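You operate a simulated robot arm through the tools that you are given. There is no shell and no other tool. Be economical: measure what you need, move in short steps, check, and stop when the job is done.

You are at the controls of a simulated robot arm. One attempt, no reset.

## Task
Wind the lifter plate up and brush the old resin off it.
Fine: put the brush back and wind the plate down again.

The check looks at the end state, three seconds after you hand in, the way a careful person would. Anything else that was tipped, shoved, dropped, spilled or broken makes it a failure.

## Robot
A 6-joint arm with a two-finger parallel gripper, fixed in place. Base frame: the origin is at the foot of the arm, x ahead of it, y to its left, z up. Readings come in cm, degrees, newtons and seconds.
With the tool pointing down near the work surface it reaches from about 24 to 64 cm from the base axis. Its first joint turns from -66.0 to 66.0 degrees. Payload 2.7 kg.
The TCP is the grasp point between the finger pads, 2.3 cm short of the fingertips. In the tool frame z runs along the fingers and y along their closing line. The gripper opens to 9.4 cm. The fingers are 3.8 cm wide and 1 cm thick; the gripper's body (5.4 by 9.6 cm) begins 3.9 cm behind the TCP.
Orientation is that of the tool frame in the base frame, as a unit quaternion [x, y, z, w]. With the fingers straight down and closing along the base's y, the tool's x points along the base's -x, its y along +y and its z along -z.

## Interface
- The arm moves only by the tool jog_arm. Its argument "commands" is a list that holds one entry, the list of rows, each a list of 7 numbers: the shift along the tool's x, y, z in cm, then the turn, a rotation vector about the tool's x, y, z in degrees, then the gripper command, from -1 (shut) to 1 (fully open), values between in proportion. In form: [[[tx, ty, tz, ax, ay, az, grip], ...]]. A call has 1 to 8 rows; each row shifts and turns the commanded pose from where the row before left it, along the tool's axes as they then stand. Rows are played at 5 a second. More than 5 cm and 8.6 degrees between two rows, or a gripper value outside its range, and nothing of the call is played. A pose out of reach is approached as far as the arm can. The call stops where the force on the tool passes 40 N (or 10 N more than at its start, if that is more) or the arm is blocked; 0.2 s more then pass. The fingers move at their own pace (about 4.5 cm/s each) and stop on an object; they squeeze with about 29 N. The grip force told is the motor's: it shows also when the fingers shut on nothing. Time passes only in rows, and 0.2 s behind the last, so rows that do not move let the fingers close. The reply holds the time, the measured pose of the TCP, the force on the tool along the base axes, the opening and the grip force, in the units named above and with some noise.
- Cameras (640 x 400 px; columns grow to the right, rows downward): "scene" is fixed at [7.41, -42.79, 141.01]; the picture's right is [0.79, -0.61, 0.00], its down [-0.32, -0.42, -0.85] and it looks along [0.52, 0.67, -0.53] (base axes); focal length 362 px, centre (320, 200). "wrist" rides on the gripper at [8.6, 1.6, -7.4] in the tool frame; the picture's right is [-0.18, 0.98, 0.00], its down [-0.58, -0.11, -0.81] and it looks along [-0.79, -0.15, 0.59] (tool axes); focal length 243 px, centre (320, 200). There is no depth. A picture from a camera that has moved, and an enlarged one, comes with that camera's place and axes in the base frame and with its lens.
- capture(camera): a new picture of that camera. The clock stands still meanwhile.
- inspect(camera, box): a new picture of the part [left, top, right, bottom] of that camera's present view, enlarged. The clock stands still meanwhile.
- sign_off(): hands the job in; it is judged then, once.

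Go step by step. Nothing tells you positions but the pictures and the camera data: compare them with the known pose of the tool, close in by small moves and look again before you grip or let go. The budget is 120 turns and 68 pictures, counting those below and the enlarged ones. Unless the task says otherwise, let go and move clear before handing in, and close with one line.

The tools are called after "Call:" as a command line: name --argument value ..., lists and objects as JSON in quotes. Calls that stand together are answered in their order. jog_arm: Moves the arm, as the interface text tells. Its arguments: {"type":"object","properties":{"commands":{"type":"array","items":{"type":"array","items":{"type":"array","items":{"type":"number"}}}}},"required":["commands"]} The other tools are called the same way: capture (camera) takes a picture; inspect (camera, box) takes an enlarged picture of a part of a camera's view; sign_off () hands the job in.

At the start:

```text
time_s: 0.0
tool_pos: [47.37, -6.62, 110.15]
ee_rot: [-0.001, 1.0, 0.001, 0.0]
contact_force: [0.3, -0.4, -1.1]
grip_width: 9.39
finger_force: 0.1
```

scene: 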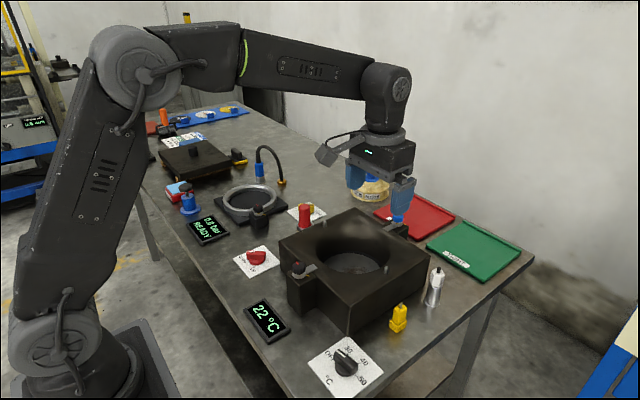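
wrist: 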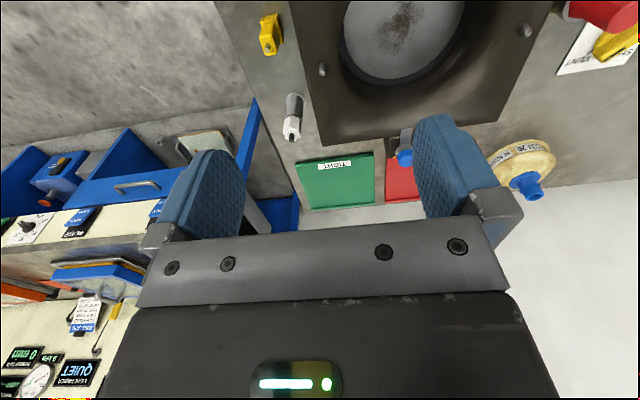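

I see a bench with a block with a round well (likely holding the lifter plate), several knobs, and some tools. I'll zoom in on the parts first.

Call:
inspect --camera "scene" --box '[220, 160, 460, 310]'

Call:
inspect --camera "scene" --box '[140, 90, 340, 215]'

Call:
inspect --camera "scene" --box '[220, 260, 460, 400]'

Call:
inspect --camera "wrist" --box '[220, 0, 640, 220]'

```text
2.67 times, centred on (340, 235) of scene
camera zoom: at [7.41, -42.79, 141.01], right [0.79, -0.61, 0.0], down [-0.32, -0.42, -0.85], along [0.52, 0.67, -0.53], focal length 966 px, centre (267, 107)
```

zoom: 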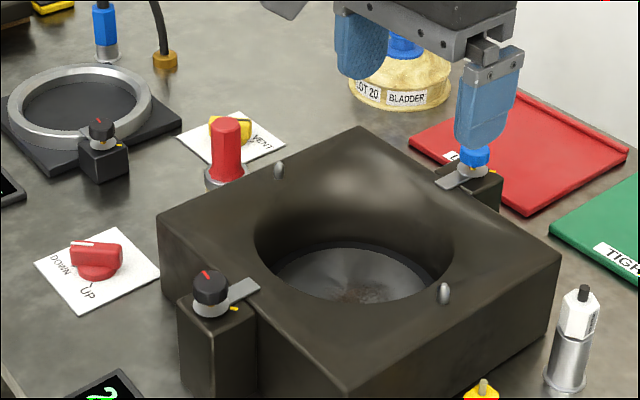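

```text
3.20 times, centred on (240, 152) of scene
camera zoom: at [7.41, -42.79, 141.01], right [0.79, -0.61, 0.0], down [-0.32, -0.42, -0.85], along [0.52, 0.67, -0.53], focal length 1159 px, centre (576, 352)
```

zoom: 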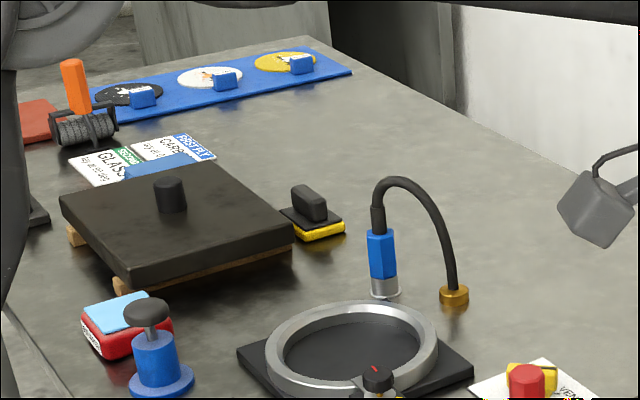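

```text
2.67 times, centred on (340, 330) of scene
camera zoom: at [7.41, -42.79, 141.01], right [0.79, -0.61, 0.0], down [-0.32, -0.42, -0.85], along [0.52, 0.67, -0.53], focal length 966 px, centre (267, -147)
```

zoom: 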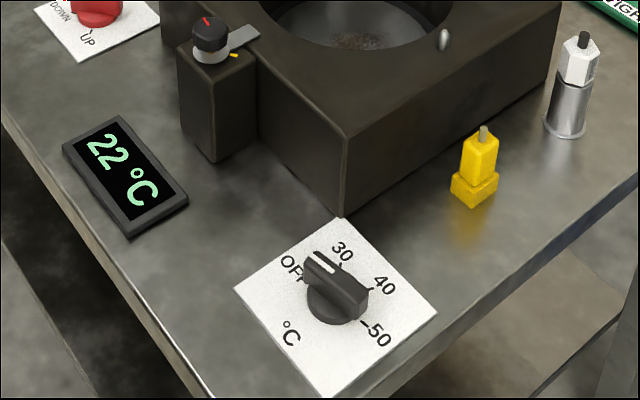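

```text
1.52 times, centred on (430, 110) of wrist
camera zoom: at [38.73, -5.13, 117.65], right [0.18, 0.98, 0.0], down [0.58, -0.11, 0.81], along [0.79, -0.15, -0.59], focal length 370 px, centre (152, 337)
```

zoom: 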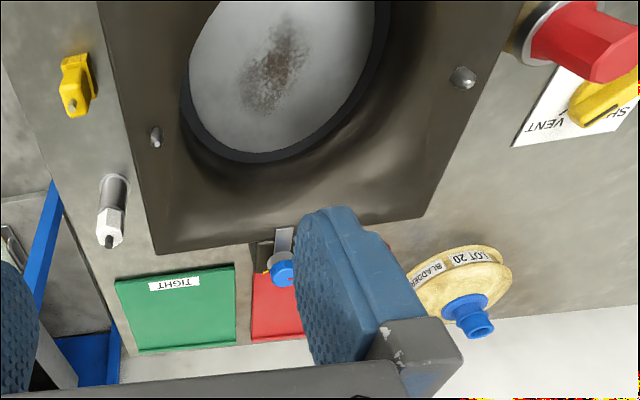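

The red UP/DOWN knob by the block looks like the lift, and the dirty plate sits in the well. I still need to find the brush, so I'll zoom in on the candidates: red, blue, white and yellow.

Call:
inspect --camera "scene" --box '[275, 180, 345, 240]'

Call:
inspect --camera "scene" --box '[380, 250, 460, 340]'

Call:
inspect --camera "scene" --box '[215, 230, 335, 300]'

Call:
inspect --camera "wrist" --box '[540, 0, 640, 80]'

```text
6.67 times, centred on (310, 210) of scene
camera zoom: at [7.41, -42.79, 141.01], right [0.79, -0.61, 0.0], down [-0.32, -0.42, -0.85], along [0.52, 0.67, -0.53], focal length 2414 px, centre (387, 133)
```

zoom: 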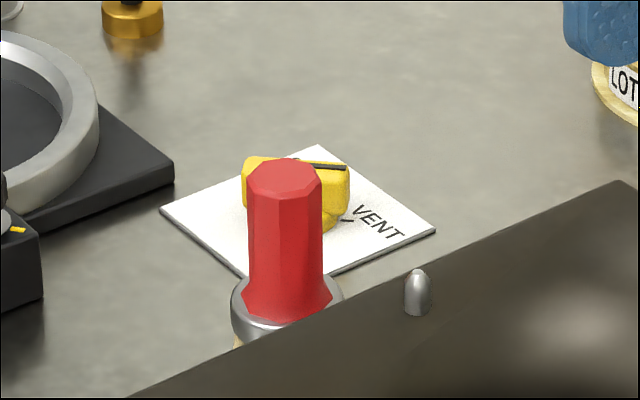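

```text
4.44 times, centred on (420, 295) of scene
camera zoom: at [7.41, -42.79, 141.01], right [0.79, -0.61, 0.0], down [-0.32, -0.42, -0.85], along [0.52, 0.67, -0.53], focal length 1610 px, centre (-124, -222)
```

zoom: 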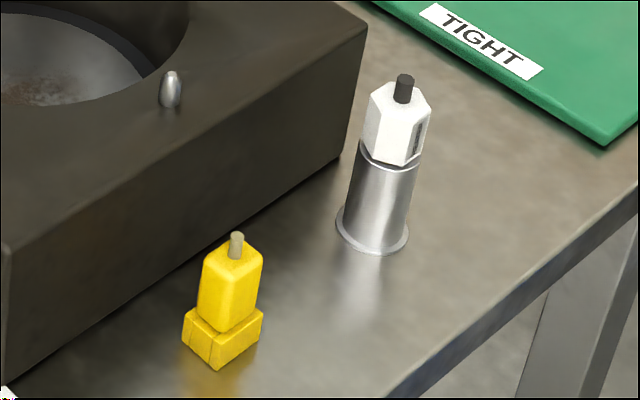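

```text
5.33 times, centred on (275, 265) of scene
camera zoom: at [7.41, -42.79, 141.01], right [0.79, -0.61, 0.0], down [-0.32, -0.42, -0.85], along [0.52, 0.67, -0.53], focal length 1931 px, centre (560, -147)
```

zoom: 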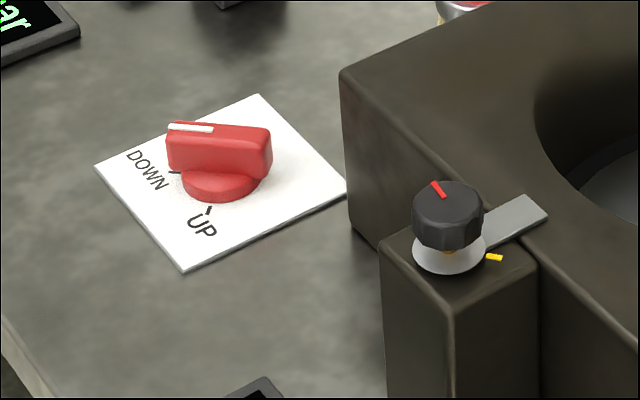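

```text
5.00 times, centred on (590, 40) of wrist
camera zoom: at [38.73, -5.13, 117.65], right [0.18, 0.98, 0.0], down [0.58, -0.11, 0.81], along [0.79, -0.15, -0.59], focal length 1213 px, centre (-1030, 1000)
```

zoom: 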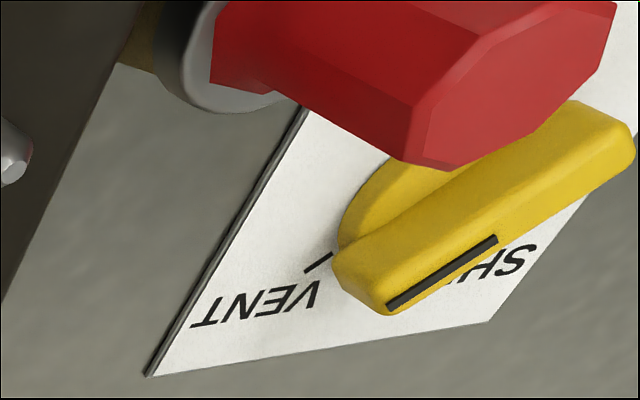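

The red octagonal handle with a metal collar and pale bristles beside the block is the brush. The red knob currently points to DOWN. I'll move the wrist camera to look at the knob more closely.

Call:
jog_arm --commands '[[[2.67, 3.33, 0.64, 0, 0, 0, 1], [2.67, 3.33, 0.64, 0, 0, 0, 1], [2.67, 3.33, 0.64, 0, 0, 0, 1], [2.67, 3.33, 0.64, 0, 0, 0, 1], [2.67, 3.33, 0.64, 0, 0, 0, 1], [2.67, 3.33, 0.64, 0, 0, 0, 1], [2.67, 3.33, 0.64, 0, 0, 0, 1], [2.67, 3.33, 0.64, 0, 0, 0, 1]]]'

Call:
capture --camera "wrist"

Call:
capture --camera "scene"

```text
time_s: 1.8
tool_pos: [26.08, 19.72, 105.07]
ee_rot: [0.001, 1.0, 0.0, 0.0]
contact_force: [0.4, 0.0, 0.3]
grip_width: 9.43
finger_force: 0.0
```

```text
57 pictures are left
camera wrist: at [17.35, 21.31, 112.47], right [0.19, 0.98, 0.0], down [0.58, -0.11, 0.81], along [0.79, -0.15, -0.59], focal length 243 px, centre (320, 200)
```

wrist: 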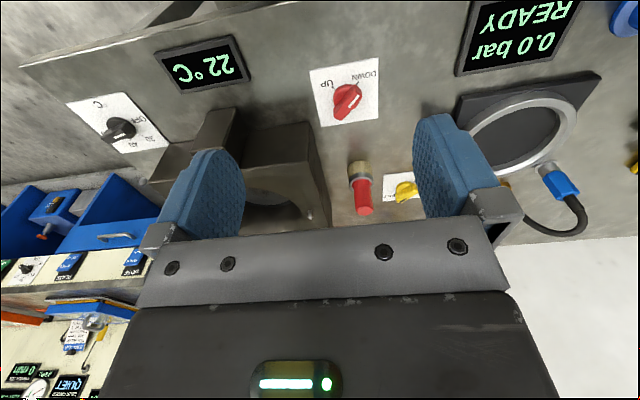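

```text
56 pictures are left
```

scene: 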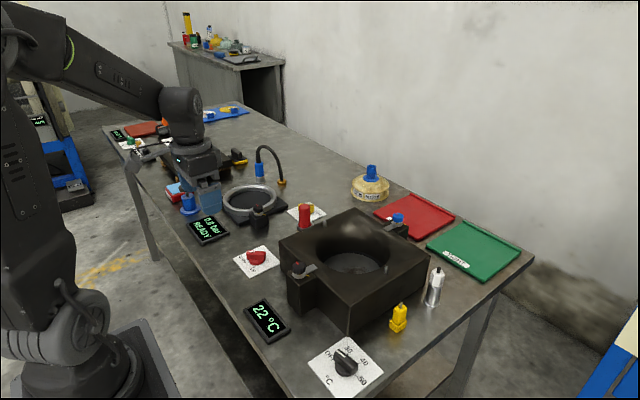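

Both the knob and the brush are in view, so I'll zoom in to measure them.

Call:
inspect --camera "wrist" --box '[290, 40, 430, 130]'

Call:
inspect --camera "wrist" --box '[230, 100, 430, 225]'

```text
4.44 times, centred on (360, 85) of wrist
camera zoom: at [17.35, 21.31, 112.47], right [0.19, 0.98, 0.0], down [0.58, -0.11, 0.81], along [0.79, -0.15, -0.59], focal length 1078 px, centre (142, 711)
```

zoom: 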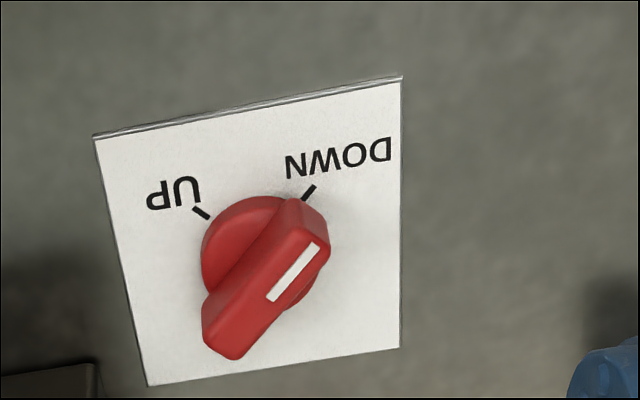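

```text
3.20 times, centred on (330, 162) of wrist
camera zoom: at [17.35, 21.31, 112.47], right [0.19, 0.98, 0.0], down [0.58, -0.11, 0.81], along [0.79, -0.15, -0.59], focal length 776 px, centre (288, 320)
```

zoom: 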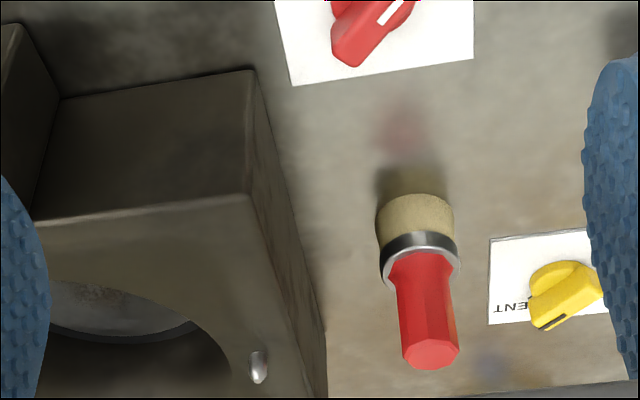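

The knob is at about (36.7, 21.2) and its ticks are at 135° (DOWN) and 225° (UP). The brush stands at about (51.7, 22), and the block top is at about z 88.8. I'll move above the knob and start turning the closing line to 45°.

Call:
jog_arm --commands '[[[-2.64, 0.37, 3.27, 0, 0, 0, 1], [-2.64, 0.37, 3.27, 0, 0, 0, 1], [-2.64, 0.37, 3.27, 0, 0, 0, 1], [-2.64, 0.37, 3.27, 0, 0, 0, 1], [0, 0, 0, 0, 0, 8.5, 1], [0, 0, 0, 0, 0, 8.5, 1], [0, 0, 0, 0, 0, 8.5, 1], [0, 0, 0, 0, 0, 8.5, 1]]]'

Call:
jog_arm --commands '[[[0, 0, 0, 0, 0, 8.5, 1], [0, 0, 0, 0, 0, 2.5, 1], [0, 0, 2, 0, 0, 0, 0.2], [0, 0, 0, 0, 0, 0, 0.2]]]'

Call:
capture --camera "wrist"

Call:
inspect --camera "scene" --box '[190, 190, 350, 290]'

```text
time_s: 3.6
tool_pos: [36.77, 21.34, 91.89]
ee_rot: [0.294, 0.956, 0.0, 0.0]
contact_force: [-0.7, -0.1, -0.4]
grip_width: 9.4
finger_force: 0.1
```

```text
time_s: 4.6
tool_pos: [36.76, 21.5, 90.18]
ee_rot: [0.382, 0.924, 0.0, 0.0]
contact_force: [-0.8, 1.0, 0.0]
grip_width: 5.66
finger_force: 0.1
```

```text
53 pictures are left
camera wrist: at [31.68, 28.71, 97.46], right [0.83, 0.56, 0.0], down [0.33, -0.49, 0.81], along [0.46, -0.67, -0.59], focal length 243 px, centre (320, 200)
```

wrist: 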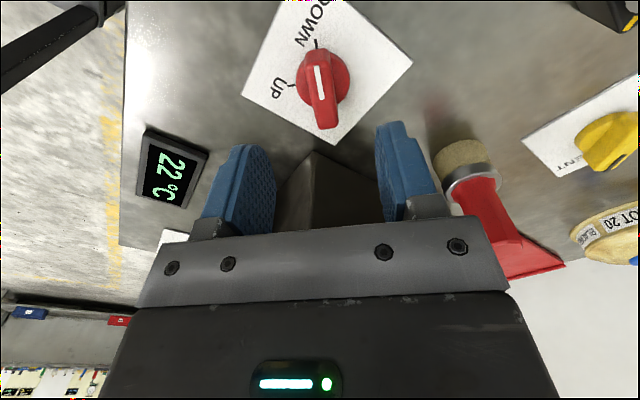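

```text
4.00 times, centred on (270, 240) of scene
camera zoom: at [7.41, -42.79, 141.01], right [0.79, -0.61, 0.0], down [-0.32, -0.42, -0.85], along [0.52, 0.67, -0.53], focal length 1449 px, centre (520, 40)
```

zoom: 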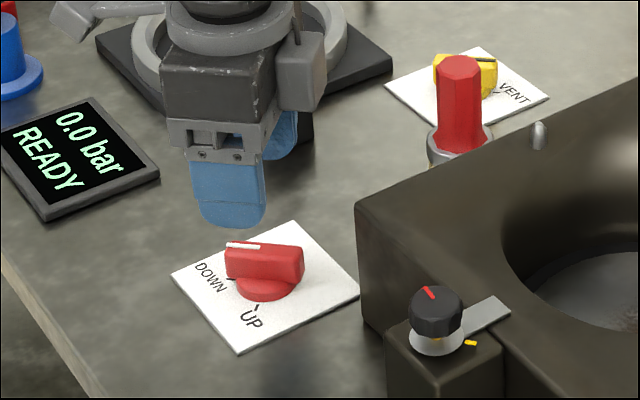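

The gripper is above the knob and aligned across the bar. I'll zoom in to check centring before descending.

Call:
inspect --camera "wrist" --box '[240, 0, 420, 150]'

```text
2.67 times, centred on (330, 75) of wrist
camera zoom: at [31.68, 28.71, 97.46], right [0.83, 0.56, 0.0], down [0.33, -0.49, 0.81], along [0.46, -0.67, -0.59], focal length 647 px, centre (293, 533)
```

zoom: 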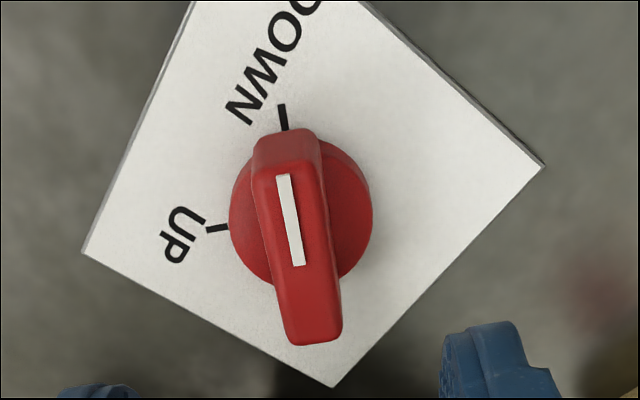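

Centring is within about 0.3 cm. I'll go down with the tips just above the skirt and close on the bar.

Call:
jog_arm --commands '[[[0.2, 0.2, 3.25, 0, 0, 0, 0.2], [0, 0, 3.1, 0, 0, 0, 0.2], [0, 0, 0, 0, 0, 0, -1], [0, 0, 0, 0, 0, 0, -1], [0, 0, 0, 0, 0, 0, -1], [0, 0, 0, 0, 0, 0, -1]]]'

Call:
capture --camera "wrist"

```text
time_s: 6.0
tool_pos: [36.76, 21.77, 83.59]
ee_rot: [0.382, 0.924, 0.0, 0.0]
contact_force: [2.8, 1.2, -4.6]
grip_width: 1.58
finger_force: 45.1
```

```text
50 pictures are left
camera wrist: at [31.63, 28.99, 91.18], right [0.83, 0.56, 0.0], down [0.33, -0.49, 0.81], along [0.46, -0.67, -0.59], focal length 243 px, centre (320, 200)
```

wrist: 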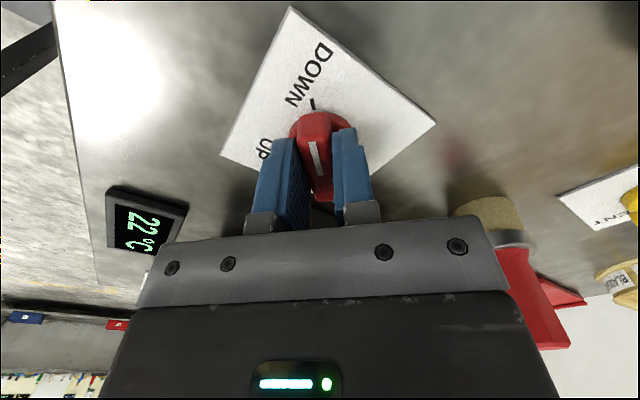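

The bar is gripped at 1.58 cm. Now I'll turn it counter-clockwise towards UP.

Call:
jog_arm --commands '[[[0, 0, 0, 0, 0, -8, -1], [0, 0, 0, 0, 0, -8, -1], [0, 0, 0, 0, 0, -8, -1], [0, 0, 0, 0, 0, -8, -1], [0, 0, 0, 0, 0, -8, -1], [0, 0, 0, 0, 0, -8, -1]]]'

```text
time_s: 7.4
tool_pos: [36.23, 21.67, 83.57]
ee_rot: [0.011, 1.0, -0.002, -0.008]
contact_force: [-10.3, 3.1, 10.2]
grip_width: 4.06
finger_force: 44.8
stopped in row 6: the force on the tool passed its limit (the readings are from after the stop); the commanded pose is now the measured one
```

The grip widened to 4.06 and the force limit stopped the move. I'll look at what happened.

Call:
capture --camera "wrist"

Call:
inspect --camera "scene" --box '[190, 190, 350, 290]'

```text
49 pictures are left
camera wrist: at [27.58, 23.43, 91.15], right [0.21, 0.98, -0.01], down [0.59, -0.12, 0.8], along [0.78, -0.17, -0.6], focal length 243 px, centre (320, 200)
```

wrist: 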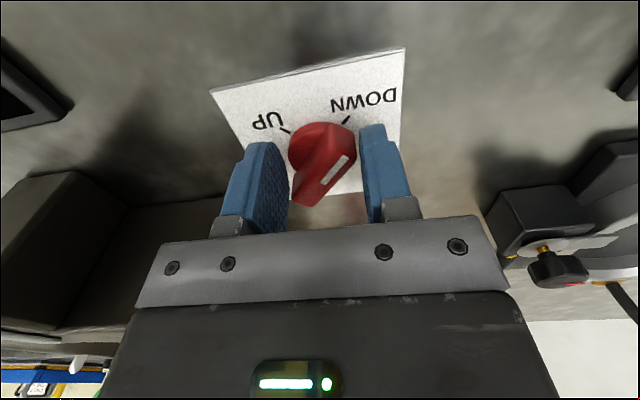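

```text
4.00 times, centred on (270, 240) of scene
camera zoom: at [7.38, -42.79, 141.02], right [0.79, -0.61, 0.0], down [-0.32, -0.42, -0.85], along [0.52, 0.67, -0.53], focal length 1449 px, centre (520, 40)
```

zoom: 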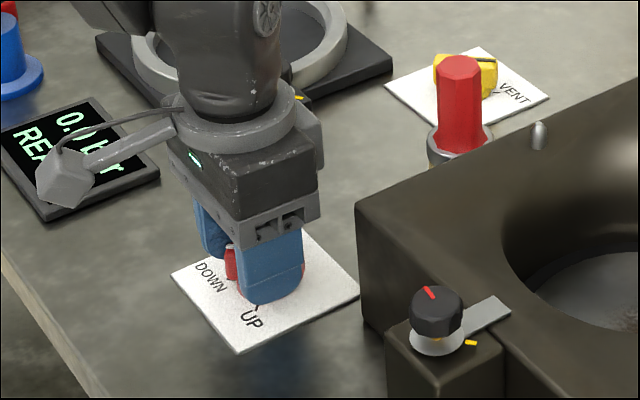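

The knob did not turn and the fingers slid around it. I'll open and lift clear, then study the knob and the possible interlocks.

Call:
jog_arm --commands '[[[0, 0, 0, 0, 0, 0, 0.5], [0, 0, 0, 0, 0, 0, 0.5], [0, 0, 0, 0, 0, 0, 0.5], [0, 0, -4, 0, 0, 0, 0.5], [2, 0, -4, 0, 0, 0, 0.5]]]'

Call:
inspect --camera "wrist" --box '[220, 20, 420, 145]'

Call:
inspect --camera "scene" --box '[280, 200, 420, 290]'

```text
time_s: 8.6
tool_pos: [34.48, 21.41, 91.55]
ee_rot: [0.007, 1.0, -0.003, -0.007]
contact_force: [0.3, 0.2, 0.6]
grip_width: 7.04
finger_force: 0.0
```

```text
3.20 times, centred on (320, 82) of wrist
camera zoom: at [25.8, 23.27, 99.08], right [0.2, 0.98, -0.01], down [0.59, -0.11, 0.8], along [0.78, -0.17, -0.6], focal length 776 px, centre (320, 576)
```

zoom: 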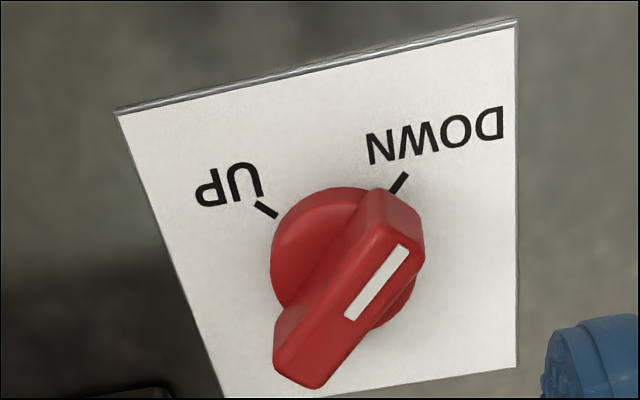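

```text
4.44 times, centred on (350, 245) of scene
camera zoom: at [7.42, -42.79, 141.01], right [0.79, -0.61, 0.0], down [-0.32, -0.42, -0.85], along [0.52, 0.67, -0.53], focal length 1610 px, centre (187, 0)
```

zoom: 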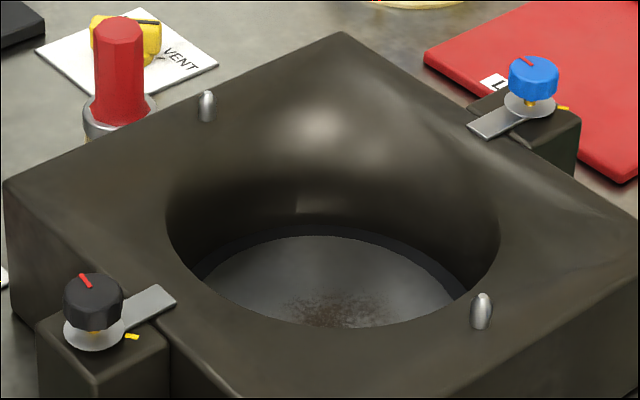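

The knob is unchanged, still at DOWN. I'll try again with a deeper grip and smaller turns to see whether it really is locked.

Call:
jog_arm --commands '[[[0, 0, 0, -0.34, -0.8, 0, 0.5], [-2.25, 0.3, 0, 0, 0, 0, 0.2], [0, 0, 0, 0, 0, 8.5, 0.2], [0, 0, 0, 0, 0, 8.5, 0.2], [0, 0, 0, 0, 0, 8.5, 0.2], [0, 0, 0, 0, 0, 8.5, 0.2], [0, 0, 0, 0, 0, 8.5, 0.2], [0, 0, 0, 0, 0, 1.7, 0.2]]]'

Call:
jog_arm --commands '[[[0, 0, 4, 0, 0, 0, 0.2], [0, 0, 3.8, 0, 0, 0, 0.2], [0, 0, 0.6, 0, 0, 0, 0.2], [0, 0, 0, 0, 0, 0, -1], [0, 0, 0, 0, 0, 0, -1], [0, 0, 0, 0, 0, 0, -1], [0, 0, 0, 0, 0, 0, -1]]]'

```text
time_s: 10.4
tool_pos: [36.67, 21.96, 91.54]
ee_rot: [0.385, 0.923, 0.0, 0.001]
contact_force: [0.4, -1.0, -0.5]
grip_width: 5.65
finger_force: 0.1
```

```text
time_s: 12.0
tool_pos: [36.61, 21.88, 83.17]
ee_rot: [0.384, 0.923, -0.002, -0.001]
contact_force: [-12.3, -11.4, 2.0]
grip_width: 1.59
finger_force: 45.3
```

Gripped deeper, with some side load. I'll relieve that load, then turn in small steps.

Call:
jog_arm --commands '[[[0, -0.15, 0, 0, 0, 0, -1], [0, 0, 0, 0, 0, 0, -1]]]'

Call:
jog_arm --commands '[[[0, 0, 0, 0, 0, -4, -1], [0, 0, 0, 0, 0, -4, -1], [0, 0, 0, 0, 0, -4, -1]]]'

Call:
capture --camera "wrist"

```text
time_s: 12.6
tool_pos: [36.65, 21.95, 83.14]
ee_rot: [0.385, 0.923, 0.0, 0.0]
contact_force: [-8.1, -4.6, -11.3]
grip_width: 1.57
finger_force: 45.3
```

```text
time_s: 13.4
tool_pos: [36.49, 21.77, 83.22]
ee_rot: [0.286, 0.958, -0.001, 0.0]
contact_force: [-7.2, -3.7, -16.9]
grip_width: 1.96
finger_force: 45.2
```

```text
45 pictures are left
camera wrist: at [30.11, 27.93, 90.57], right [0.69, 0.72, 0.0], down [0.43, -0.41, 0.81], along [0.58, -0.56, -0.59], focal length 243 px, centre (320, 200)
```

wrist: 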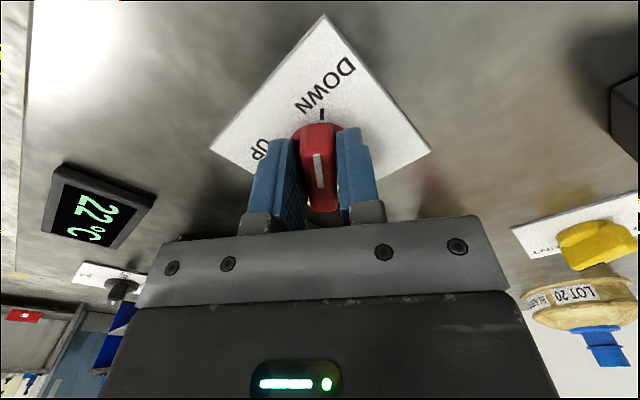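

The knob isn't moving in that direction. I'll return to alignment and test the other direction gently.

Call:
jog_arm --commands '[[[0, 0, 0, 0, 0, 4, -1], [0, 0, 0, 0, 0, 4, -1], [0, 0, 0, 0, 0, 4, -1], [0, 0, 0, 0, 0, 4, -1], [0, 0, 0, 0, 0, 4, -1]]]'

Call:
inspect --camera "wrist" --box '[220, 0, 440, 220]'

```text
time_s: 14.6
tool_pos: [36.62, 21.84, 83.1]
ee_rot: [0.446, 0.895, 0.001, 0.002]
contact_force: [5.3, 4.3, -17.9]
grip_width: 1.6
finger_force: 44.8
```

```text
1.82 times, centred on (330, 110) of wrist
camera zoom: at [32.62, 29.76, 90.59], right [0.9, 0.44, 0.0], down [0.26, -0.53, 0.81], along [0.36, -0.72, -0.59], focal length 441 px, centre (302, 364)
```

zoom: 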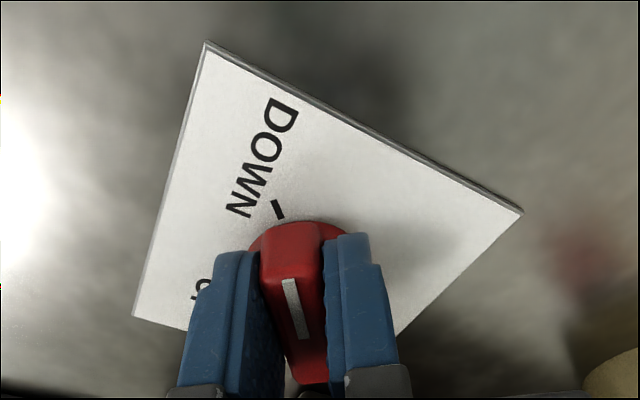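

The bar seems to have followed slightly clockwise with a flush grip (1.60). I'll go a little further to confirm.

Call:
jog_arm --commands '[[[0, 0, 0, 0, 0, 4, -1], [0, 0, 0, 0, 0, 4, -1], [0, 0, 0, 0, 0, 4, -1]]]'

Call:
inspect --camera "wrist" --box '[220, 0, 440, 220]'

```text
time_s: 15.4
tool_pos: [36.71, 21.91, 83.24]
ee_rot: [0.533, 0.846, 0.004, 0.003]
contact_force: [6.0, 5.7, -7.8]
grip_width: 1.6
finger_force: 44.7
stopped in row 3: the force on the tool passed its limit (the readings are from after the stop); the commanded pose is now the measured one
```

```text
1.82 times, centred on (330, 110) of wrist
camera zoom: at [34.33, 30.4, 90.64], right [0.97, 0.26, 0.01], down [0.15, -0.57, 0.81], along [0.21, -0.78, -0.59], focal length 441 px, centre (302, 364)
```

zoom: 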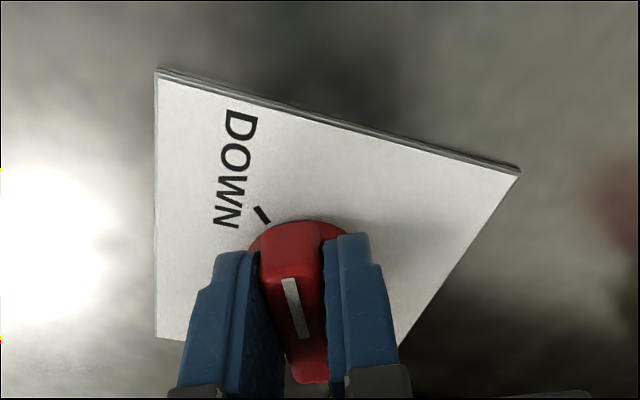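

The knob does turn clockwise (about 20° so far). I'll check whether the plate height has changed.

Call:
inspect --camera "scene" --box '[280, 200, 420, 290]'

```text
4.44 times, centred on (350, 245) of scene
camera zoom: at [7.44, -42.77, 141.02], right [0.79, -0.61, 0.0], down [-0.32, -0.42, -0.85], along [0.52, 0.67, -0.53], focal length 1610 px, centre (187, 0)
```

zoom: 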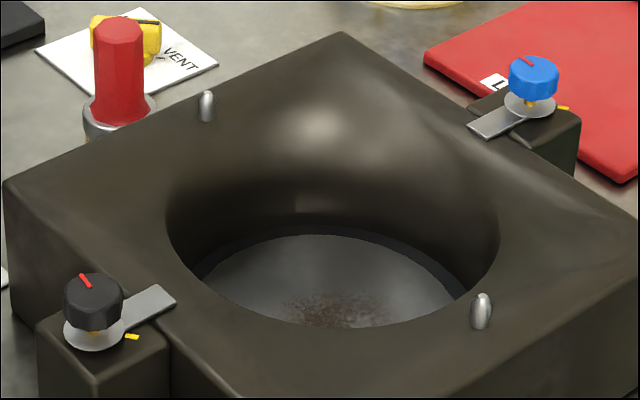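

There's no clear change in the plate. I'll turn a bit further clockwise to see whether the knob keeps going or there's a stop.

Call:
jog_arm --commands '[[[0, 0, 0, 0, 0, 3, -1], [0, 0, 0, 0, 0, 3, -1], [0, 0, 0, 0, 0, 3, -1], [0, 0, 0, 0, 0, 3, -1], [0, 0, 0, 0, 0, 3, -1]]]'

Call:
inspect --camera "wrist" --box '[220, 0, 440, 220]'

Call:
inspect --camera "scene" --box '[280, 200, 420, 290]'

```text
time_s: 16.4
tool_pos: [36.92, 21.98, 83.17]
ee_rot: [0.617, 0.787, 0.005, 0.002]
contact_force: [6.7, 3.8, -8.0]
grip_width: 1.59
finger_force: 45.2
stopped in row 5: the force on the tool passed its limit (the readings are from after the stop); the commanded pose is now the measured one
```

```text
1.82 times, centred on (330, 110) of wrist
camera zoom: at [36.19, 30.71, 90.68], right [1.0, 0.06, 0.01], down [0.02, -0.6, 0.8], along [0.05, -0.8, -0.6], focal length 441 px, centre (302, 364)
```

zoom: 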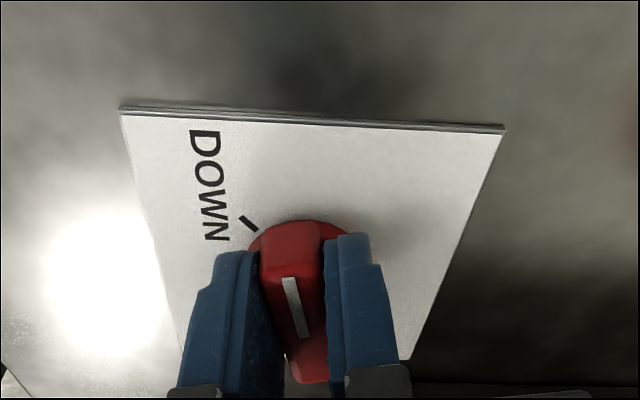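

```text
4.44 times, centred on (350, 245) of scene
camera zoom: at [7.44, -42.77, 141.02], right [0.79, -0.61, 0.0], down [-0.32, -0.42, -0.85], along [0.52, 0.67, -0.53], focal length 1610 px, centre (187, 0)
```

zoom: 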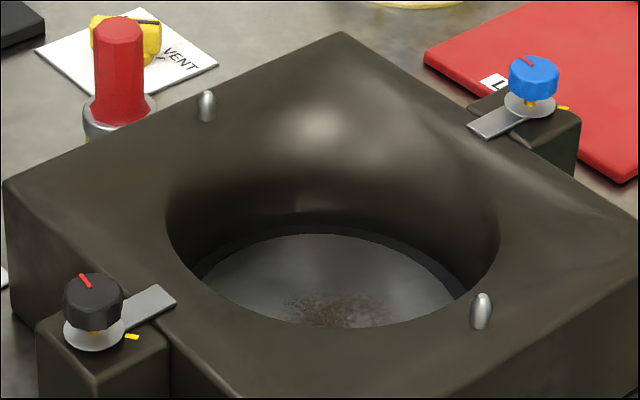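

Clockwise works: the plate is rising very slightly, so this is a long (about 270°) wind, with a stop blocking the direct way. I'll keep turning clockwise within the safe wrist range.

Call:
jog_arm --commands '[[[0, 0, -0.3, 0, 0, 0, -1], [0, 0, 0, 0, 0, 3, -1], [0, 0, 0, 0, 0, 3, -1], [0, 0, 0, 0, 0, 3, -1], [0, 0, 0, 0, 0, 3, -1], [0, 0, 0, 0, 0, 3, -1], [0, 0, 0, 0, 0, 3, -1], [0, 0, 0, 0, 0, 3, -1]]]'

```text
time_s: 17.3
tool_pos: [36.88, 21.94, 83.4]
ee_rot: [0.666, 0.746, 0.007, 0.003]
contact_force: [7.8, 2.7, -8.8]
grip_width: 1.61
finger_force: 45.1
stopped in row 4: the force on the tool passed its limit (the readings are from after the stop); the commanded pose is now the measured one
```

Each call trips the force limit with a side load along the closing line. I'll correct the small tilt and offset, then continue.

Call:
jog_arm --commands '[[[0, 0.15, 0, 0.83, -0.28, 0, -1], [0, 0, 0, 0, 0, 0, -1]]]'

Call:
jog_arm --commands '[[[0, 0, 0, 0, 0, 2, -1], [0, 0, 0, 0, 0, 2, -1], [0, 0, 0, 0, 0, 2, -1], [0, 0, 0, 0, 0, 2, -1], [0, 0, 0, 0, 0, 2, -1], [0, 0, 0, 0, 0, 2, -1], [0, 0, 0, 0, 0, 2, -1]]]'

```text
time_s: 17.9
tool_pos: [36.8, 21.93, 83.53]
ee_rot: [0.666, 0.746, -0.002, -0.002]
contact_force: [-4.5, 2.4, -8.6]
grip_width: 1.59
finger_force: 44.7
```

```text
time_s: 19.5
tool_pos: [37.13, 22.04, 83.6]
ee_rot: [0.752, 0.659, -0.002, 0.0]
contact_force: [8.6, 3.9, -18.9]
grip_width: 1.59
finger_force: 45.4
```

That worked, so I'll keep turning in small steps and follow the drift.

Call:
jog_arm --commands '[[[0, 0.25, 0.1, 0, 0, 2.5, -1], [0, 0, 0, 0, 0, 2.5, -1], [0, 0, 0, 0, 0, 2.5, -1], [0, 0, 0, 0, 0, 2.5, -1], [0, 0, 0, 0, 0, 2.5, -1], [0, 0, 0, 0, 0, 2.5, -1], [0, 0, 0, 0, 0, 2.5, -1], [0, 0, 0, 0, 0, 2.5, -1]]]'

Call:
inspect --camera "scene" --box '[220, 190, 420, 315]'

```text
time_s: 21.3
tool_pos: [37.15, 21.87, 83.55]
ee_rot: [0.855, 0.518, -0.003, -0.001]
contact_force: [-26.4, -2.2, 25.9]
grip_width: 1.57
finger_force: 45.4
```

```text
3.20 times, centred on (320, 252) of scene
camera zoom: at [7.32, -42.81, 141.01], right [0.79, -0.61, 0.0], down [-0.32, -0.42, -0.85], along [0.52, 0.67, -0.53], focal length 1159 px, centre (320, 32)
```

zoom: 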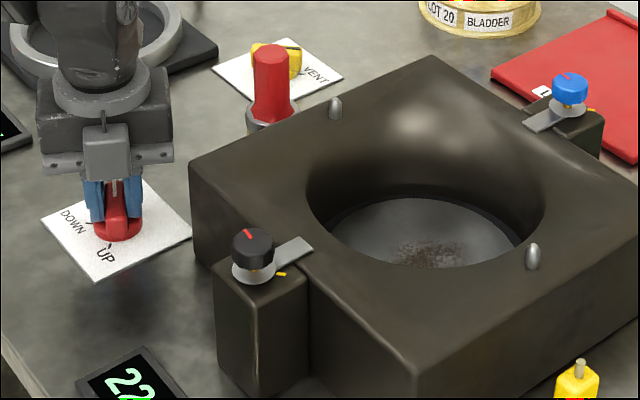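

The plate is clearly rising. I'll relieve the load and continue to about yaw 150.

Call:
jog_arm --commands '[[[0, -0.2, -0.12, 0, 0, 0, -1], [0, 0, 0, 0, 0, 2.5, -1], [0, 0, 0, 0, 0, 2.5, -1], [0, 0, 0, 0, 0, 2.5, -1], [0, 0, 0, 0, 0, 2.5, -1], [0, 0, 0, 0, 0, 2.5, -1], [0, 0, 0, 0, 0, 2.5, -1]]]'

Call:
jog_arm --commands '[[[0, 0, 0, 0, 0, 2.5, -1], [0, 0, 0, 0, 0, 2.5, -1], [0, 0, 0, 0, 0, 2.5, -1], [0, 0, 0, 0, 0, 2.5, -1], [0, 0, 0, 0, 0, 2.5, -1], [0, 0, 0, 0, 0, 2.5, -1]]]'

```text
time_s: 22.9
tool_pos: [37.31, 21.86, 83.62]
ee_rot: [0.911, 0.412, 0.0, 0.001]
contact_force: [9.0, -0.8, -6.0]
grip_width: 1.61
finger_force: 44.8
stopped in row 7: the force on the tool passed its limit (the readings are from after the stop); the commanded pose is now the measured one
```

```text
time_s: 23.7
tool_pos: [37.41, 21.78, 83.48]
ee_rot: [0.934, 0.358, -0.002, -0.009]
contact_force: [-3.2, 6.9, 0.8]
grip_width: 1.64
finger_force: 45.1
out of reach, approached as far as the arm can: row 3, 4
stopped in row 4: the force on the tool passed its limit (the readings are from after the stop); the commanded pose is now the measured one
```

The wrist limit is at about yaw 138. I'll release, lift, rotate back 180° and regrip the same bar from the other side.

Call:
jog_arm --commands '[[[0, 0, 0, 0, 0, 0, 0.2], [0, 0, 0, 0, 0, 0, 0.2], [0, 0, 0, 0, 0, 0, 0.2], [0, 0, -4.5, 0, 0, -4, 0.2], [0, 0, -3.5, 0, 0, -8.5, 0.2], [0, 0, 0, 0, 0, -8.5, 0.2], [0, 0, 0, 0, 0, -8.5, 0.2], [0, 0, 0, 0, 0, -8.5, 0.2]]]'

Call:
jog_arm --commands '[[[0, 0, 0, 0, 0, -8.5, 0.2], [0, 0, 0, 0, 0, -8.5, 0.2], [0, 0, 0, 0, 0, -8.5, 0.2], [0, 0, 0, 0, 0, -8.5, 0.2], [0, 0, 0, 0, 0, -8.5, 0.2], [0, 0, 0, 0, 0, -8.5, 0.2], [0, 0, 0, 0, 0, -8.5, 0.2], [0, 0, 0, 0, 0, -8.5, 0.2]]]'

Call:
jog_arm --commands '[[[0, 0, 0, 0, 0, -8.5, 0.2], [0, 0, 0, 0, 0, -8.5, 0.2], [0, 0, 0, 0, 0, -8.5, 0.2], [0, 0, 0, 0, 0, -8.5, 0.2], [0, 0, 0, 0, 0, -8.5, 0.2], [0, 0, 0, 0, 0, -8.5, 0.2], [0, 0, 0, 0, 0, -8.5, 0.2], [0, 0, 0, 0, 0, -8.5, 0.2]]]'

Call:
capture --camera "wrist"

```text
time_s: 25.5
tool_pos: [37.57, 21.64, 91.58]
ee_rot: [0.766, 0.643, 0.0, -0.01]
contact_force: [-0.8, 0.0, -0.3]
grip_width: 5.66
finger_force: 0.0
```

```text
time_s: 27.3
tool_pos: [37.58, 21.62, 91.5]
ee_rot: [0.276, 0.961, 0.006, -0.007]
contact_force: [1.1, -0.5, -0.7]
grip_width: 5.64
finger_force: 0.0
```

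```text
time_s: 29.1
tool_pos: [37.56, 21.56, 91.42]
ee_rot: [-0.309, 0.951, 0.009, -0.003]
contact_force: [0.6, 0.4, -0.6]
grip_width: 5.66
finger_force: 0.0
```

```text
38 pictures are left
camera wrist: at [29.56, 17.64, 98.97], right [-0.43, 0.9, 0.02], down [0.54, 0.24, 0.8], along [0.72, 0.35, -0.59], focal length 243 px, centre (320, 200)
```

wrist: 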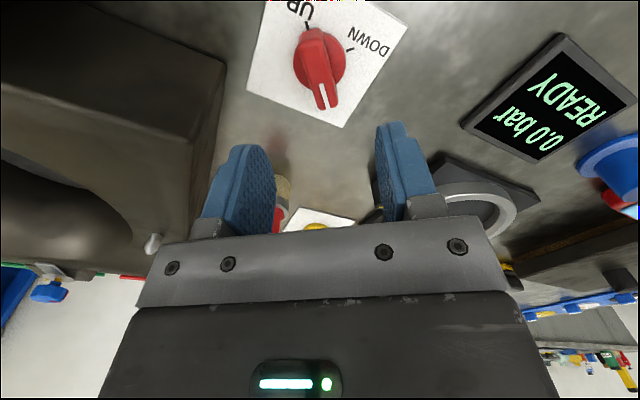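

The pointer has gone about 97° clockwise. I'll centre over the knob axis (about 36.95, 21.4), square up, descend and regrip.

Call:
jog_arm --commands '[[[0.59, 0.21, 0, 1.09, 0, 0, 0.2], [0, 0, 0, 0, 0, -6, 0.2], [0, 0, 4.2, 0, 0, 0, 0.2], [0, 0, 3.8, 0, 0, 0, 0.2], [0, 0, 0, 0, 0, 0, -1], [0, 0, 0, 0, 0, 0, -1], [0, 0, 0, 0, 0, 0, -1], [0, 0, 0, 0, 0, 0, -1]]]'

```text
time_s: 30.9
tool_pos: [36.73, 21.22, 83.62]
ee_rot: [-0.358, 0.934, 0.0, -0.001]
contact_force: [-6.7, 8.0, -5.0]
grip_width: 1.59
finger_force: 44.5
```

Flush grip at 1.59. I'll continue clockwise in small steps.

Call:
jog_arm --commands '[[[0, 0.1, 0, 0, 0, 2.5, -1], [0, 0, 0, 0, 0, 2.5, -1], [0, 0, 0, 0, 0, 2.5, -1], [0, 0, 0, 0, 0, 2.5, -1], [0, 0, 0, 0, 0, 2.5, -1], [0, 0, 0, 0, 0, 2.5, -1], [0, 0, 0, 0, 0, 2.5, -1], [0, 0, 0, 0, 0, 2.5, -1]]]'

Call:
jog_arm --commands '[[[0, 0, 0, 0, 0, 2.5, -1], [0, 0, 0, 0, 0, 2.5, -1], [0, 0, 0, 0, 0, 2.5, -1], [0, 0, 0, 0, 0, 2.5, -1], [0, 0, 0, 0, 0, 2.5, -1], [0, 0, 0, 0, 0, 2.5, -1], [0, 0, 0, 0, 0, 2.5, -1], [0, 0, 0, 0, 0, 2.5, -1]]]'

```text
time_s: 32.7
tool_pos: [36.63, 21.41, 83.58]
ee_rot: [-0.188, 0.982, -0.002, -0.002]
contact_force: [-10.9, -26.9, 27.8]
grip_width: 1.59
finger_force: 44.7
```

```text
time_s: 33.8
tool_pos: [36.77, 21.36, 83.59]
ee_rot: [-0.101, 0.995, -0.002, -0.003]
contact_force: [-7.2, -5.5, 8.9]
grip_width: 1.58
finger_force: 45.3
stopped in row 5: the force on the tool passed its limit (the readings are from after the stop); the commanded pose is now the measured one
```

Call:
jog_arm --commands '[[[0, -0.1, -0.1, 0, 0, 2.5, -1], [0, 0, 0, 0, 0, 2.5, -1], [0, 0, 0, 0, 0, 2.5, -1], [0, 0, 0, 0, 0, 2.5, -1], [0, 0, 0, 0, 0, 2.5, -1], [0, 0, 0, 0, 0, 2.5, -1], [0, 0, 0, 0, 0, 2.5, -1], [0, 0, 0, 0, 0, 2.5, -1]]]'

Call:
jog_arm --commands '[[[0, 0, 0, 0, 0, 2.5, -1], [0, 0, 0, 0, 0, 2.5, -1], [0, 0, 0, 0, 0, 2.5, -1], [0, 0, 0, 0, 0, 2.5, -1], [0, 0, 0, 0, 0, 2.5, -1], [0, 0, 0, 0, 0, 2.5, -1], [0, 0, 0, 0, 0, 2.5, -1], [0, 0, 0, 0, 0, 2.5, -1]]]'

Call:
inspect --camera "scene" --box '[220, 190, 420, 315]'

```text
time_s: 35.6
tool_pos: [36.7, 21.57, 83.62]
ee_rot: [0.074, 0.997, -0.002, -0.003]
contact_force: [-7.6, 28.0, -23.1]
grip_width: 1.59
finger_force: 44.9
```

```text
time_s: 37.4
tool_pos: [36.76, 21.63, 83.65]
ee_rot: [0.245, 0.97, -0.001, -0.002]
contact_force: [-10.9, 31.1, -9.3]
grip_width: 1.59
finger_force: 44.6
```

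```text
3.20 times, centred on (320, 252) of scene
camera zoom: at [7.4, -42.71, 141.04], right [0.79, -0.61, 0.0], down [-0.32, -0.42, -0.85], along [0.52, 0.67, -0.53], focal length 1159 px, centre (320, 32)
```

zoom: 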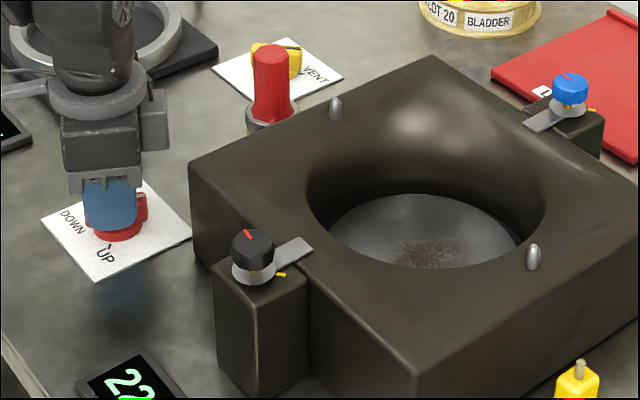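

The plate is a bit higher. I'll relieve the load and continue.

Call:
jog_arm --commands '[[[0, 0.25, 0.05, 0, 0, 2.5, -1], [0, 0, 0, 0, 0, 2.5, -1], [0, 0, 0, 0, 0, 2.5, -1], [0, 0, 0, 0, 0, 2.5, -1], [0, 0, 0, 0, 0, 2.5, -1], [0, 0, 0, 0, 0, 2.5, -1], [0, 0, 0, 0, 0, 2.5, -1], [0, 0, 0, 0, 0, 2.5, -1]]]'

Call:
jog_arm --commands '[[[0, 0, 0, 0, 0, 2.5, -1], [0, 0, 0, 0, 0, 2.5, -1], [0, 0, 0, 0, 0, 2.5, -1], [0, 0, 0, 0, 0, 2.5, -1], [0, 0, 0, 0, 0, 2.5, -1], [0, 0, 0, 0, 0, 2.5, -1], [0, 0, 0, 0, 0, 2.5, -1], [0, 0, 0, 0, 0, 2.5, -1]]]'

```text
time_s: 39.2
tool_pos: [36.78, 21.76, 83.66]
ee_rot: [0.411, 0.912, -0.002, -0.001]
contact_force: [-21.2, 12.4, 20.3]
grip_width: 1.56
finger_force: 45.3
```

```text
time_s: 41.0
tool_pos: [36.95, 21.77, 83.53]
ee_rot: [0.563, 0.827, -0.001, -0.001]
contact_force: [-8.3, 12.9, 15.0]
grip_width: 1.59
finger_force: 44.2
```

Call:
jog_arm --commands '[[[0, 0, -0.05, 0, 0, 2.5, -1], [0, 0, 0, 0, 0, 2.5, -1], [0, 0, 0, 0, 0, 2.5, -1], [0, 0, 0, 0, 0, 2.5, -1], [0, 0, 0, 0, 0, 2.5, -1], [0, 0, 0, 0, 0, 2.5, -1], [0, 0, 0, 0, 0, 2.5, -1], [0, 0, 0, 0, 0, 2.5, -1]]]'

Call:
jog_arm --commands '[[[0, 0, 0, 0, 0, 2.5, -1], [0, 0, 0, 0, 0, 2.5, -1], [0, 0, 0, 0, 0, 2.5, -1], [0, 0, 0, 0, 0, 2.5, -1], [0, 0, 0, 0, 0, 2.5, -1], [0, 0, 0, 0, 0, 2.5, -1], [0, 0, 0, 0, 0, 2.5, -1]]]'

Call:
inspect --camera "scene" --box '[220, 190, 420, 315]'

```text
time_s: 42.8
tool_pos: [36.96, 21.68, 83.61]
ee_rot: [0.698, 0.717, -0.001, 0.0]
contact_force: [14.8, 20.9, -19.1]
grip_width: 1.58
finger_force: 45.3
```

```text
time_s: 44.4
tool_pos: [37.0, 21.74, 83.66]
ee_rot: [0.799, 0.602, 0.0, -0.001]
contact_force: [22.8, 10.4, -26.2]
grip_width: 1.59
finger_force: 45.1
```

```text
3.20 times, centred on (320, 252) of scene
camera zoom: at [7.5, -42.75, 141.02], right [0.79, -0.61, 0.0], down [-0.32, -0.42, -0.85], along [0.52, 0.67, -0.53], focal length 1159 px, centre (320, 32)
```

zoom: 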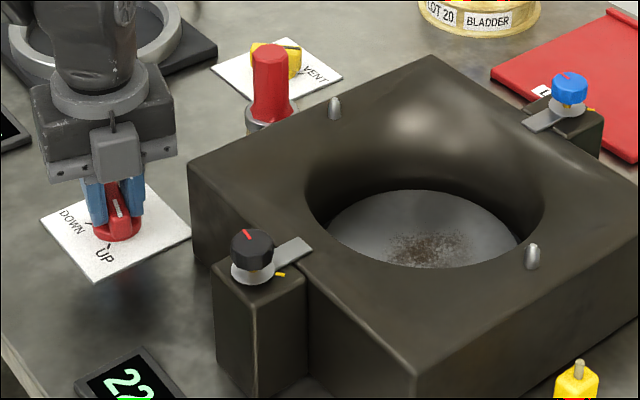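

The pointer is close to UP, with about 29° to go.

Call:
jog_arm --commands '[[[0, 0.2, 0.08, 0, 0, 2.5, -1], [0, 0, 0, 0, 0, 2.5, -1], [0, 0, 0, 0, 0, 2.5, -1], [0, 0, 0, 0, 0, 2.5, -1], [0, 0, 0, 0, 0, 2.5, -1], [0, 0, 0, 0, 0, 2.5, -1]]]'

Call:
jog_arm --commands '[[[0, 0, 0, 0, 0, 2.5, -1], [0, 0, 0, 0, 0, 2.5, -1], [0, 0, 0, 0, 0, 2.5, -1], [0, 0, 0, 0, 0, 2.5, -1], [0, 0, 0, 0, 0, 2.5, -1], [0, 0, 0, 0, 0, 2, -1]]]'

Call:
inspect --camera "scene" --box '[220, 190, 420, 315]'

```text
time_s: 45.8
tool_pos: [37.03, 21.61, 83.51]
ee_rot: [0.87, 0.494, -0.003, 0.0]
contact_force: [-9.0, 19.5, 10.0]
grip_width: 1.58
finger_force: 45.6
```

```text
time_s: 47.2
tool_pos: [37.17, 21.65, 83.55]
ee_rot: [0.926, 0.379, -0.002, 0.001]
contact_force: [-6.7, 20.7, 25.6]
grip_width: 1.59
finger_force: 45.2
```

```text
3.20 times, centred on (320, 252) of scene
camera zoom: at [7.37, -42.76, 141.03], right [0.79, -0.61, 0.0], down [-0.32, -0.42, -0.85], along [0.52, 0.67, -0.53], focal length 1159 px, centre (320, 32)
```

zoom: 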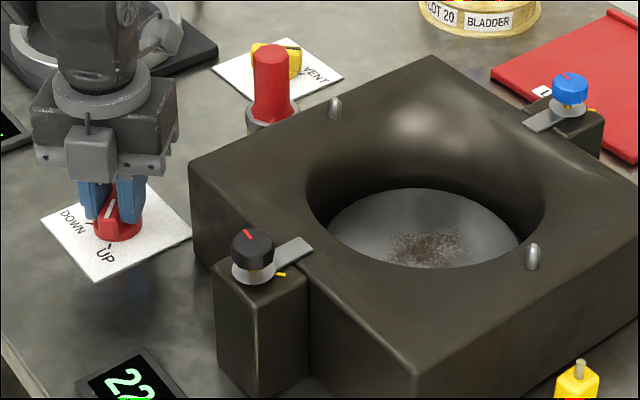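

The knob should now be at UP. I'll release, lift and rotate back for the brush.

Call:
jog_arm --commands '[[[0, 0, 0, 0, 0, 0, 0.3], [0, 0, 0, 0, 0, 0, 0.3], [0, 0, 0, 0, 0, 0, 0.3], [0, 0, -4.5, 0, 0, -4, 0.3], [0, 0, -4.5, 0, 0, -8.5, 0.3], [0, 0, -4.5, 0, 0, -8.5, 0.3], [0, 0, -1, 0, 0, -8.5, 0.3], [0, 0, 0, 0, 0, -8.5, 0.3]]]'

Call:
jog_arm --commands '[[[0, 0, 0, 0, 0, -8.5, 0.3], [0, 0, 0, 0, 0, -8.5, 0.3], [0, 0, 0, 0, 0, -8.5, 0.3], [0, 0, 0, 0, 0, -8.5, 0.3], [0, 0, 0, 0, 0, -8.5, 0.3], [0, 0, 0, 0, 0, -8.5, 0.3], [0, 0, 0, 0, 0, -8.5, 0.3], [0, 0, 0, 0, 0, -8.5, 0.3]]]'

Call:
jog_arm --commands '[[[0, 0, 0, 0, 0, -8.5, 0.3], [0, 0, 0, 0, 0, -8.5, 0.3], [0, 0, 0, 0, 0, -8.5, 0.3], [0, 0, 0, 0, 0, -4, 0.3]]]'

Call:
capture --camera "wrist"

```text
time_s: 49.0
tool_pos: [37.18, 21.64, 98.21]
ee_rot: [0.751, 0.66, -0.003, -0.001]
contact_force: [0.4, 0.1, 0.0]
grip_width: 6.08
finger_force: 0.0
```

```text
time_s: 50.8
tool_pos: [37.2, 21.62, 98.12]
ee_rot: [0.252, 0.968, -0.002, -0.003]
contact_force: [0.2, -0.1, 0.6]
grip_width: 6.09
finger_force: 0.1
```

```text
time_s: 51.8
tool_pos: [37.24, 21.61, 97.92]
ee_rot: [-0.002, 1.0, -0.002, -0.002]
contact_force: [-0.5, -0.2, 0.3]
grip_width: 6.1
finger_force: 0.1
```

```text
34 pictures are left
camera wrist: at [28.5, 23.16, 105.5], right [0.18, 0.98, 0.0], down [0.59, -0.1, 0.8], along [0.79, -0.15, -0.6], focal length 243 px, centre (320, 200)
```

wrist: 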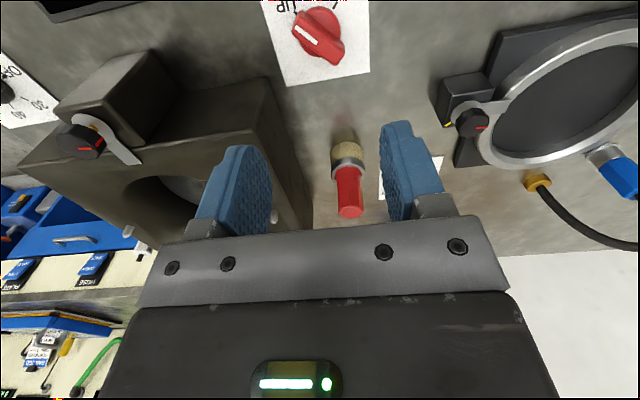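

The knob points at UP. Now I'll measure the brush and the plate accurately.

Call:
inspect --camera "wrist" --box '[270, 100, 430, 225]'

Call:
inspect --camera "scene" --box '[280, 190, 400, 265]'

```text
3.20 times, centred on (350, 162) of wrist
camera zoom: at [28.5, 23.16, 105.5], right [0.18, 0.98, 0.0], down [0.59, -0.1, 0.8], along [0.79, -0.15, -0.6], focal length 776 px, centre (224, 320)
```

zoom: 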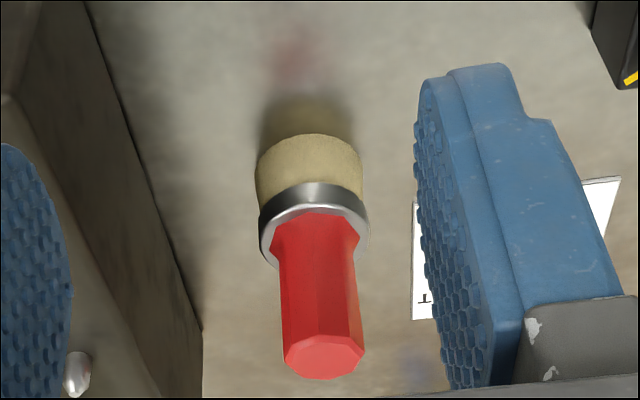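

```text
5.33 times, centred on (340, 228) of scene
camera zoom: at [7.41, -42.79, 141.01], right [0.79, -0.61, 0.0], down [-0.32, -0.42, -0.85], along [0.52, 0.67, -0.53], focal length 1931 px, centre (213, 53)
```

zoom: 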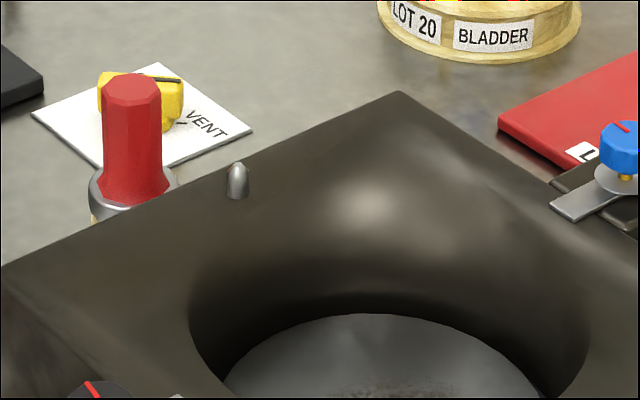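

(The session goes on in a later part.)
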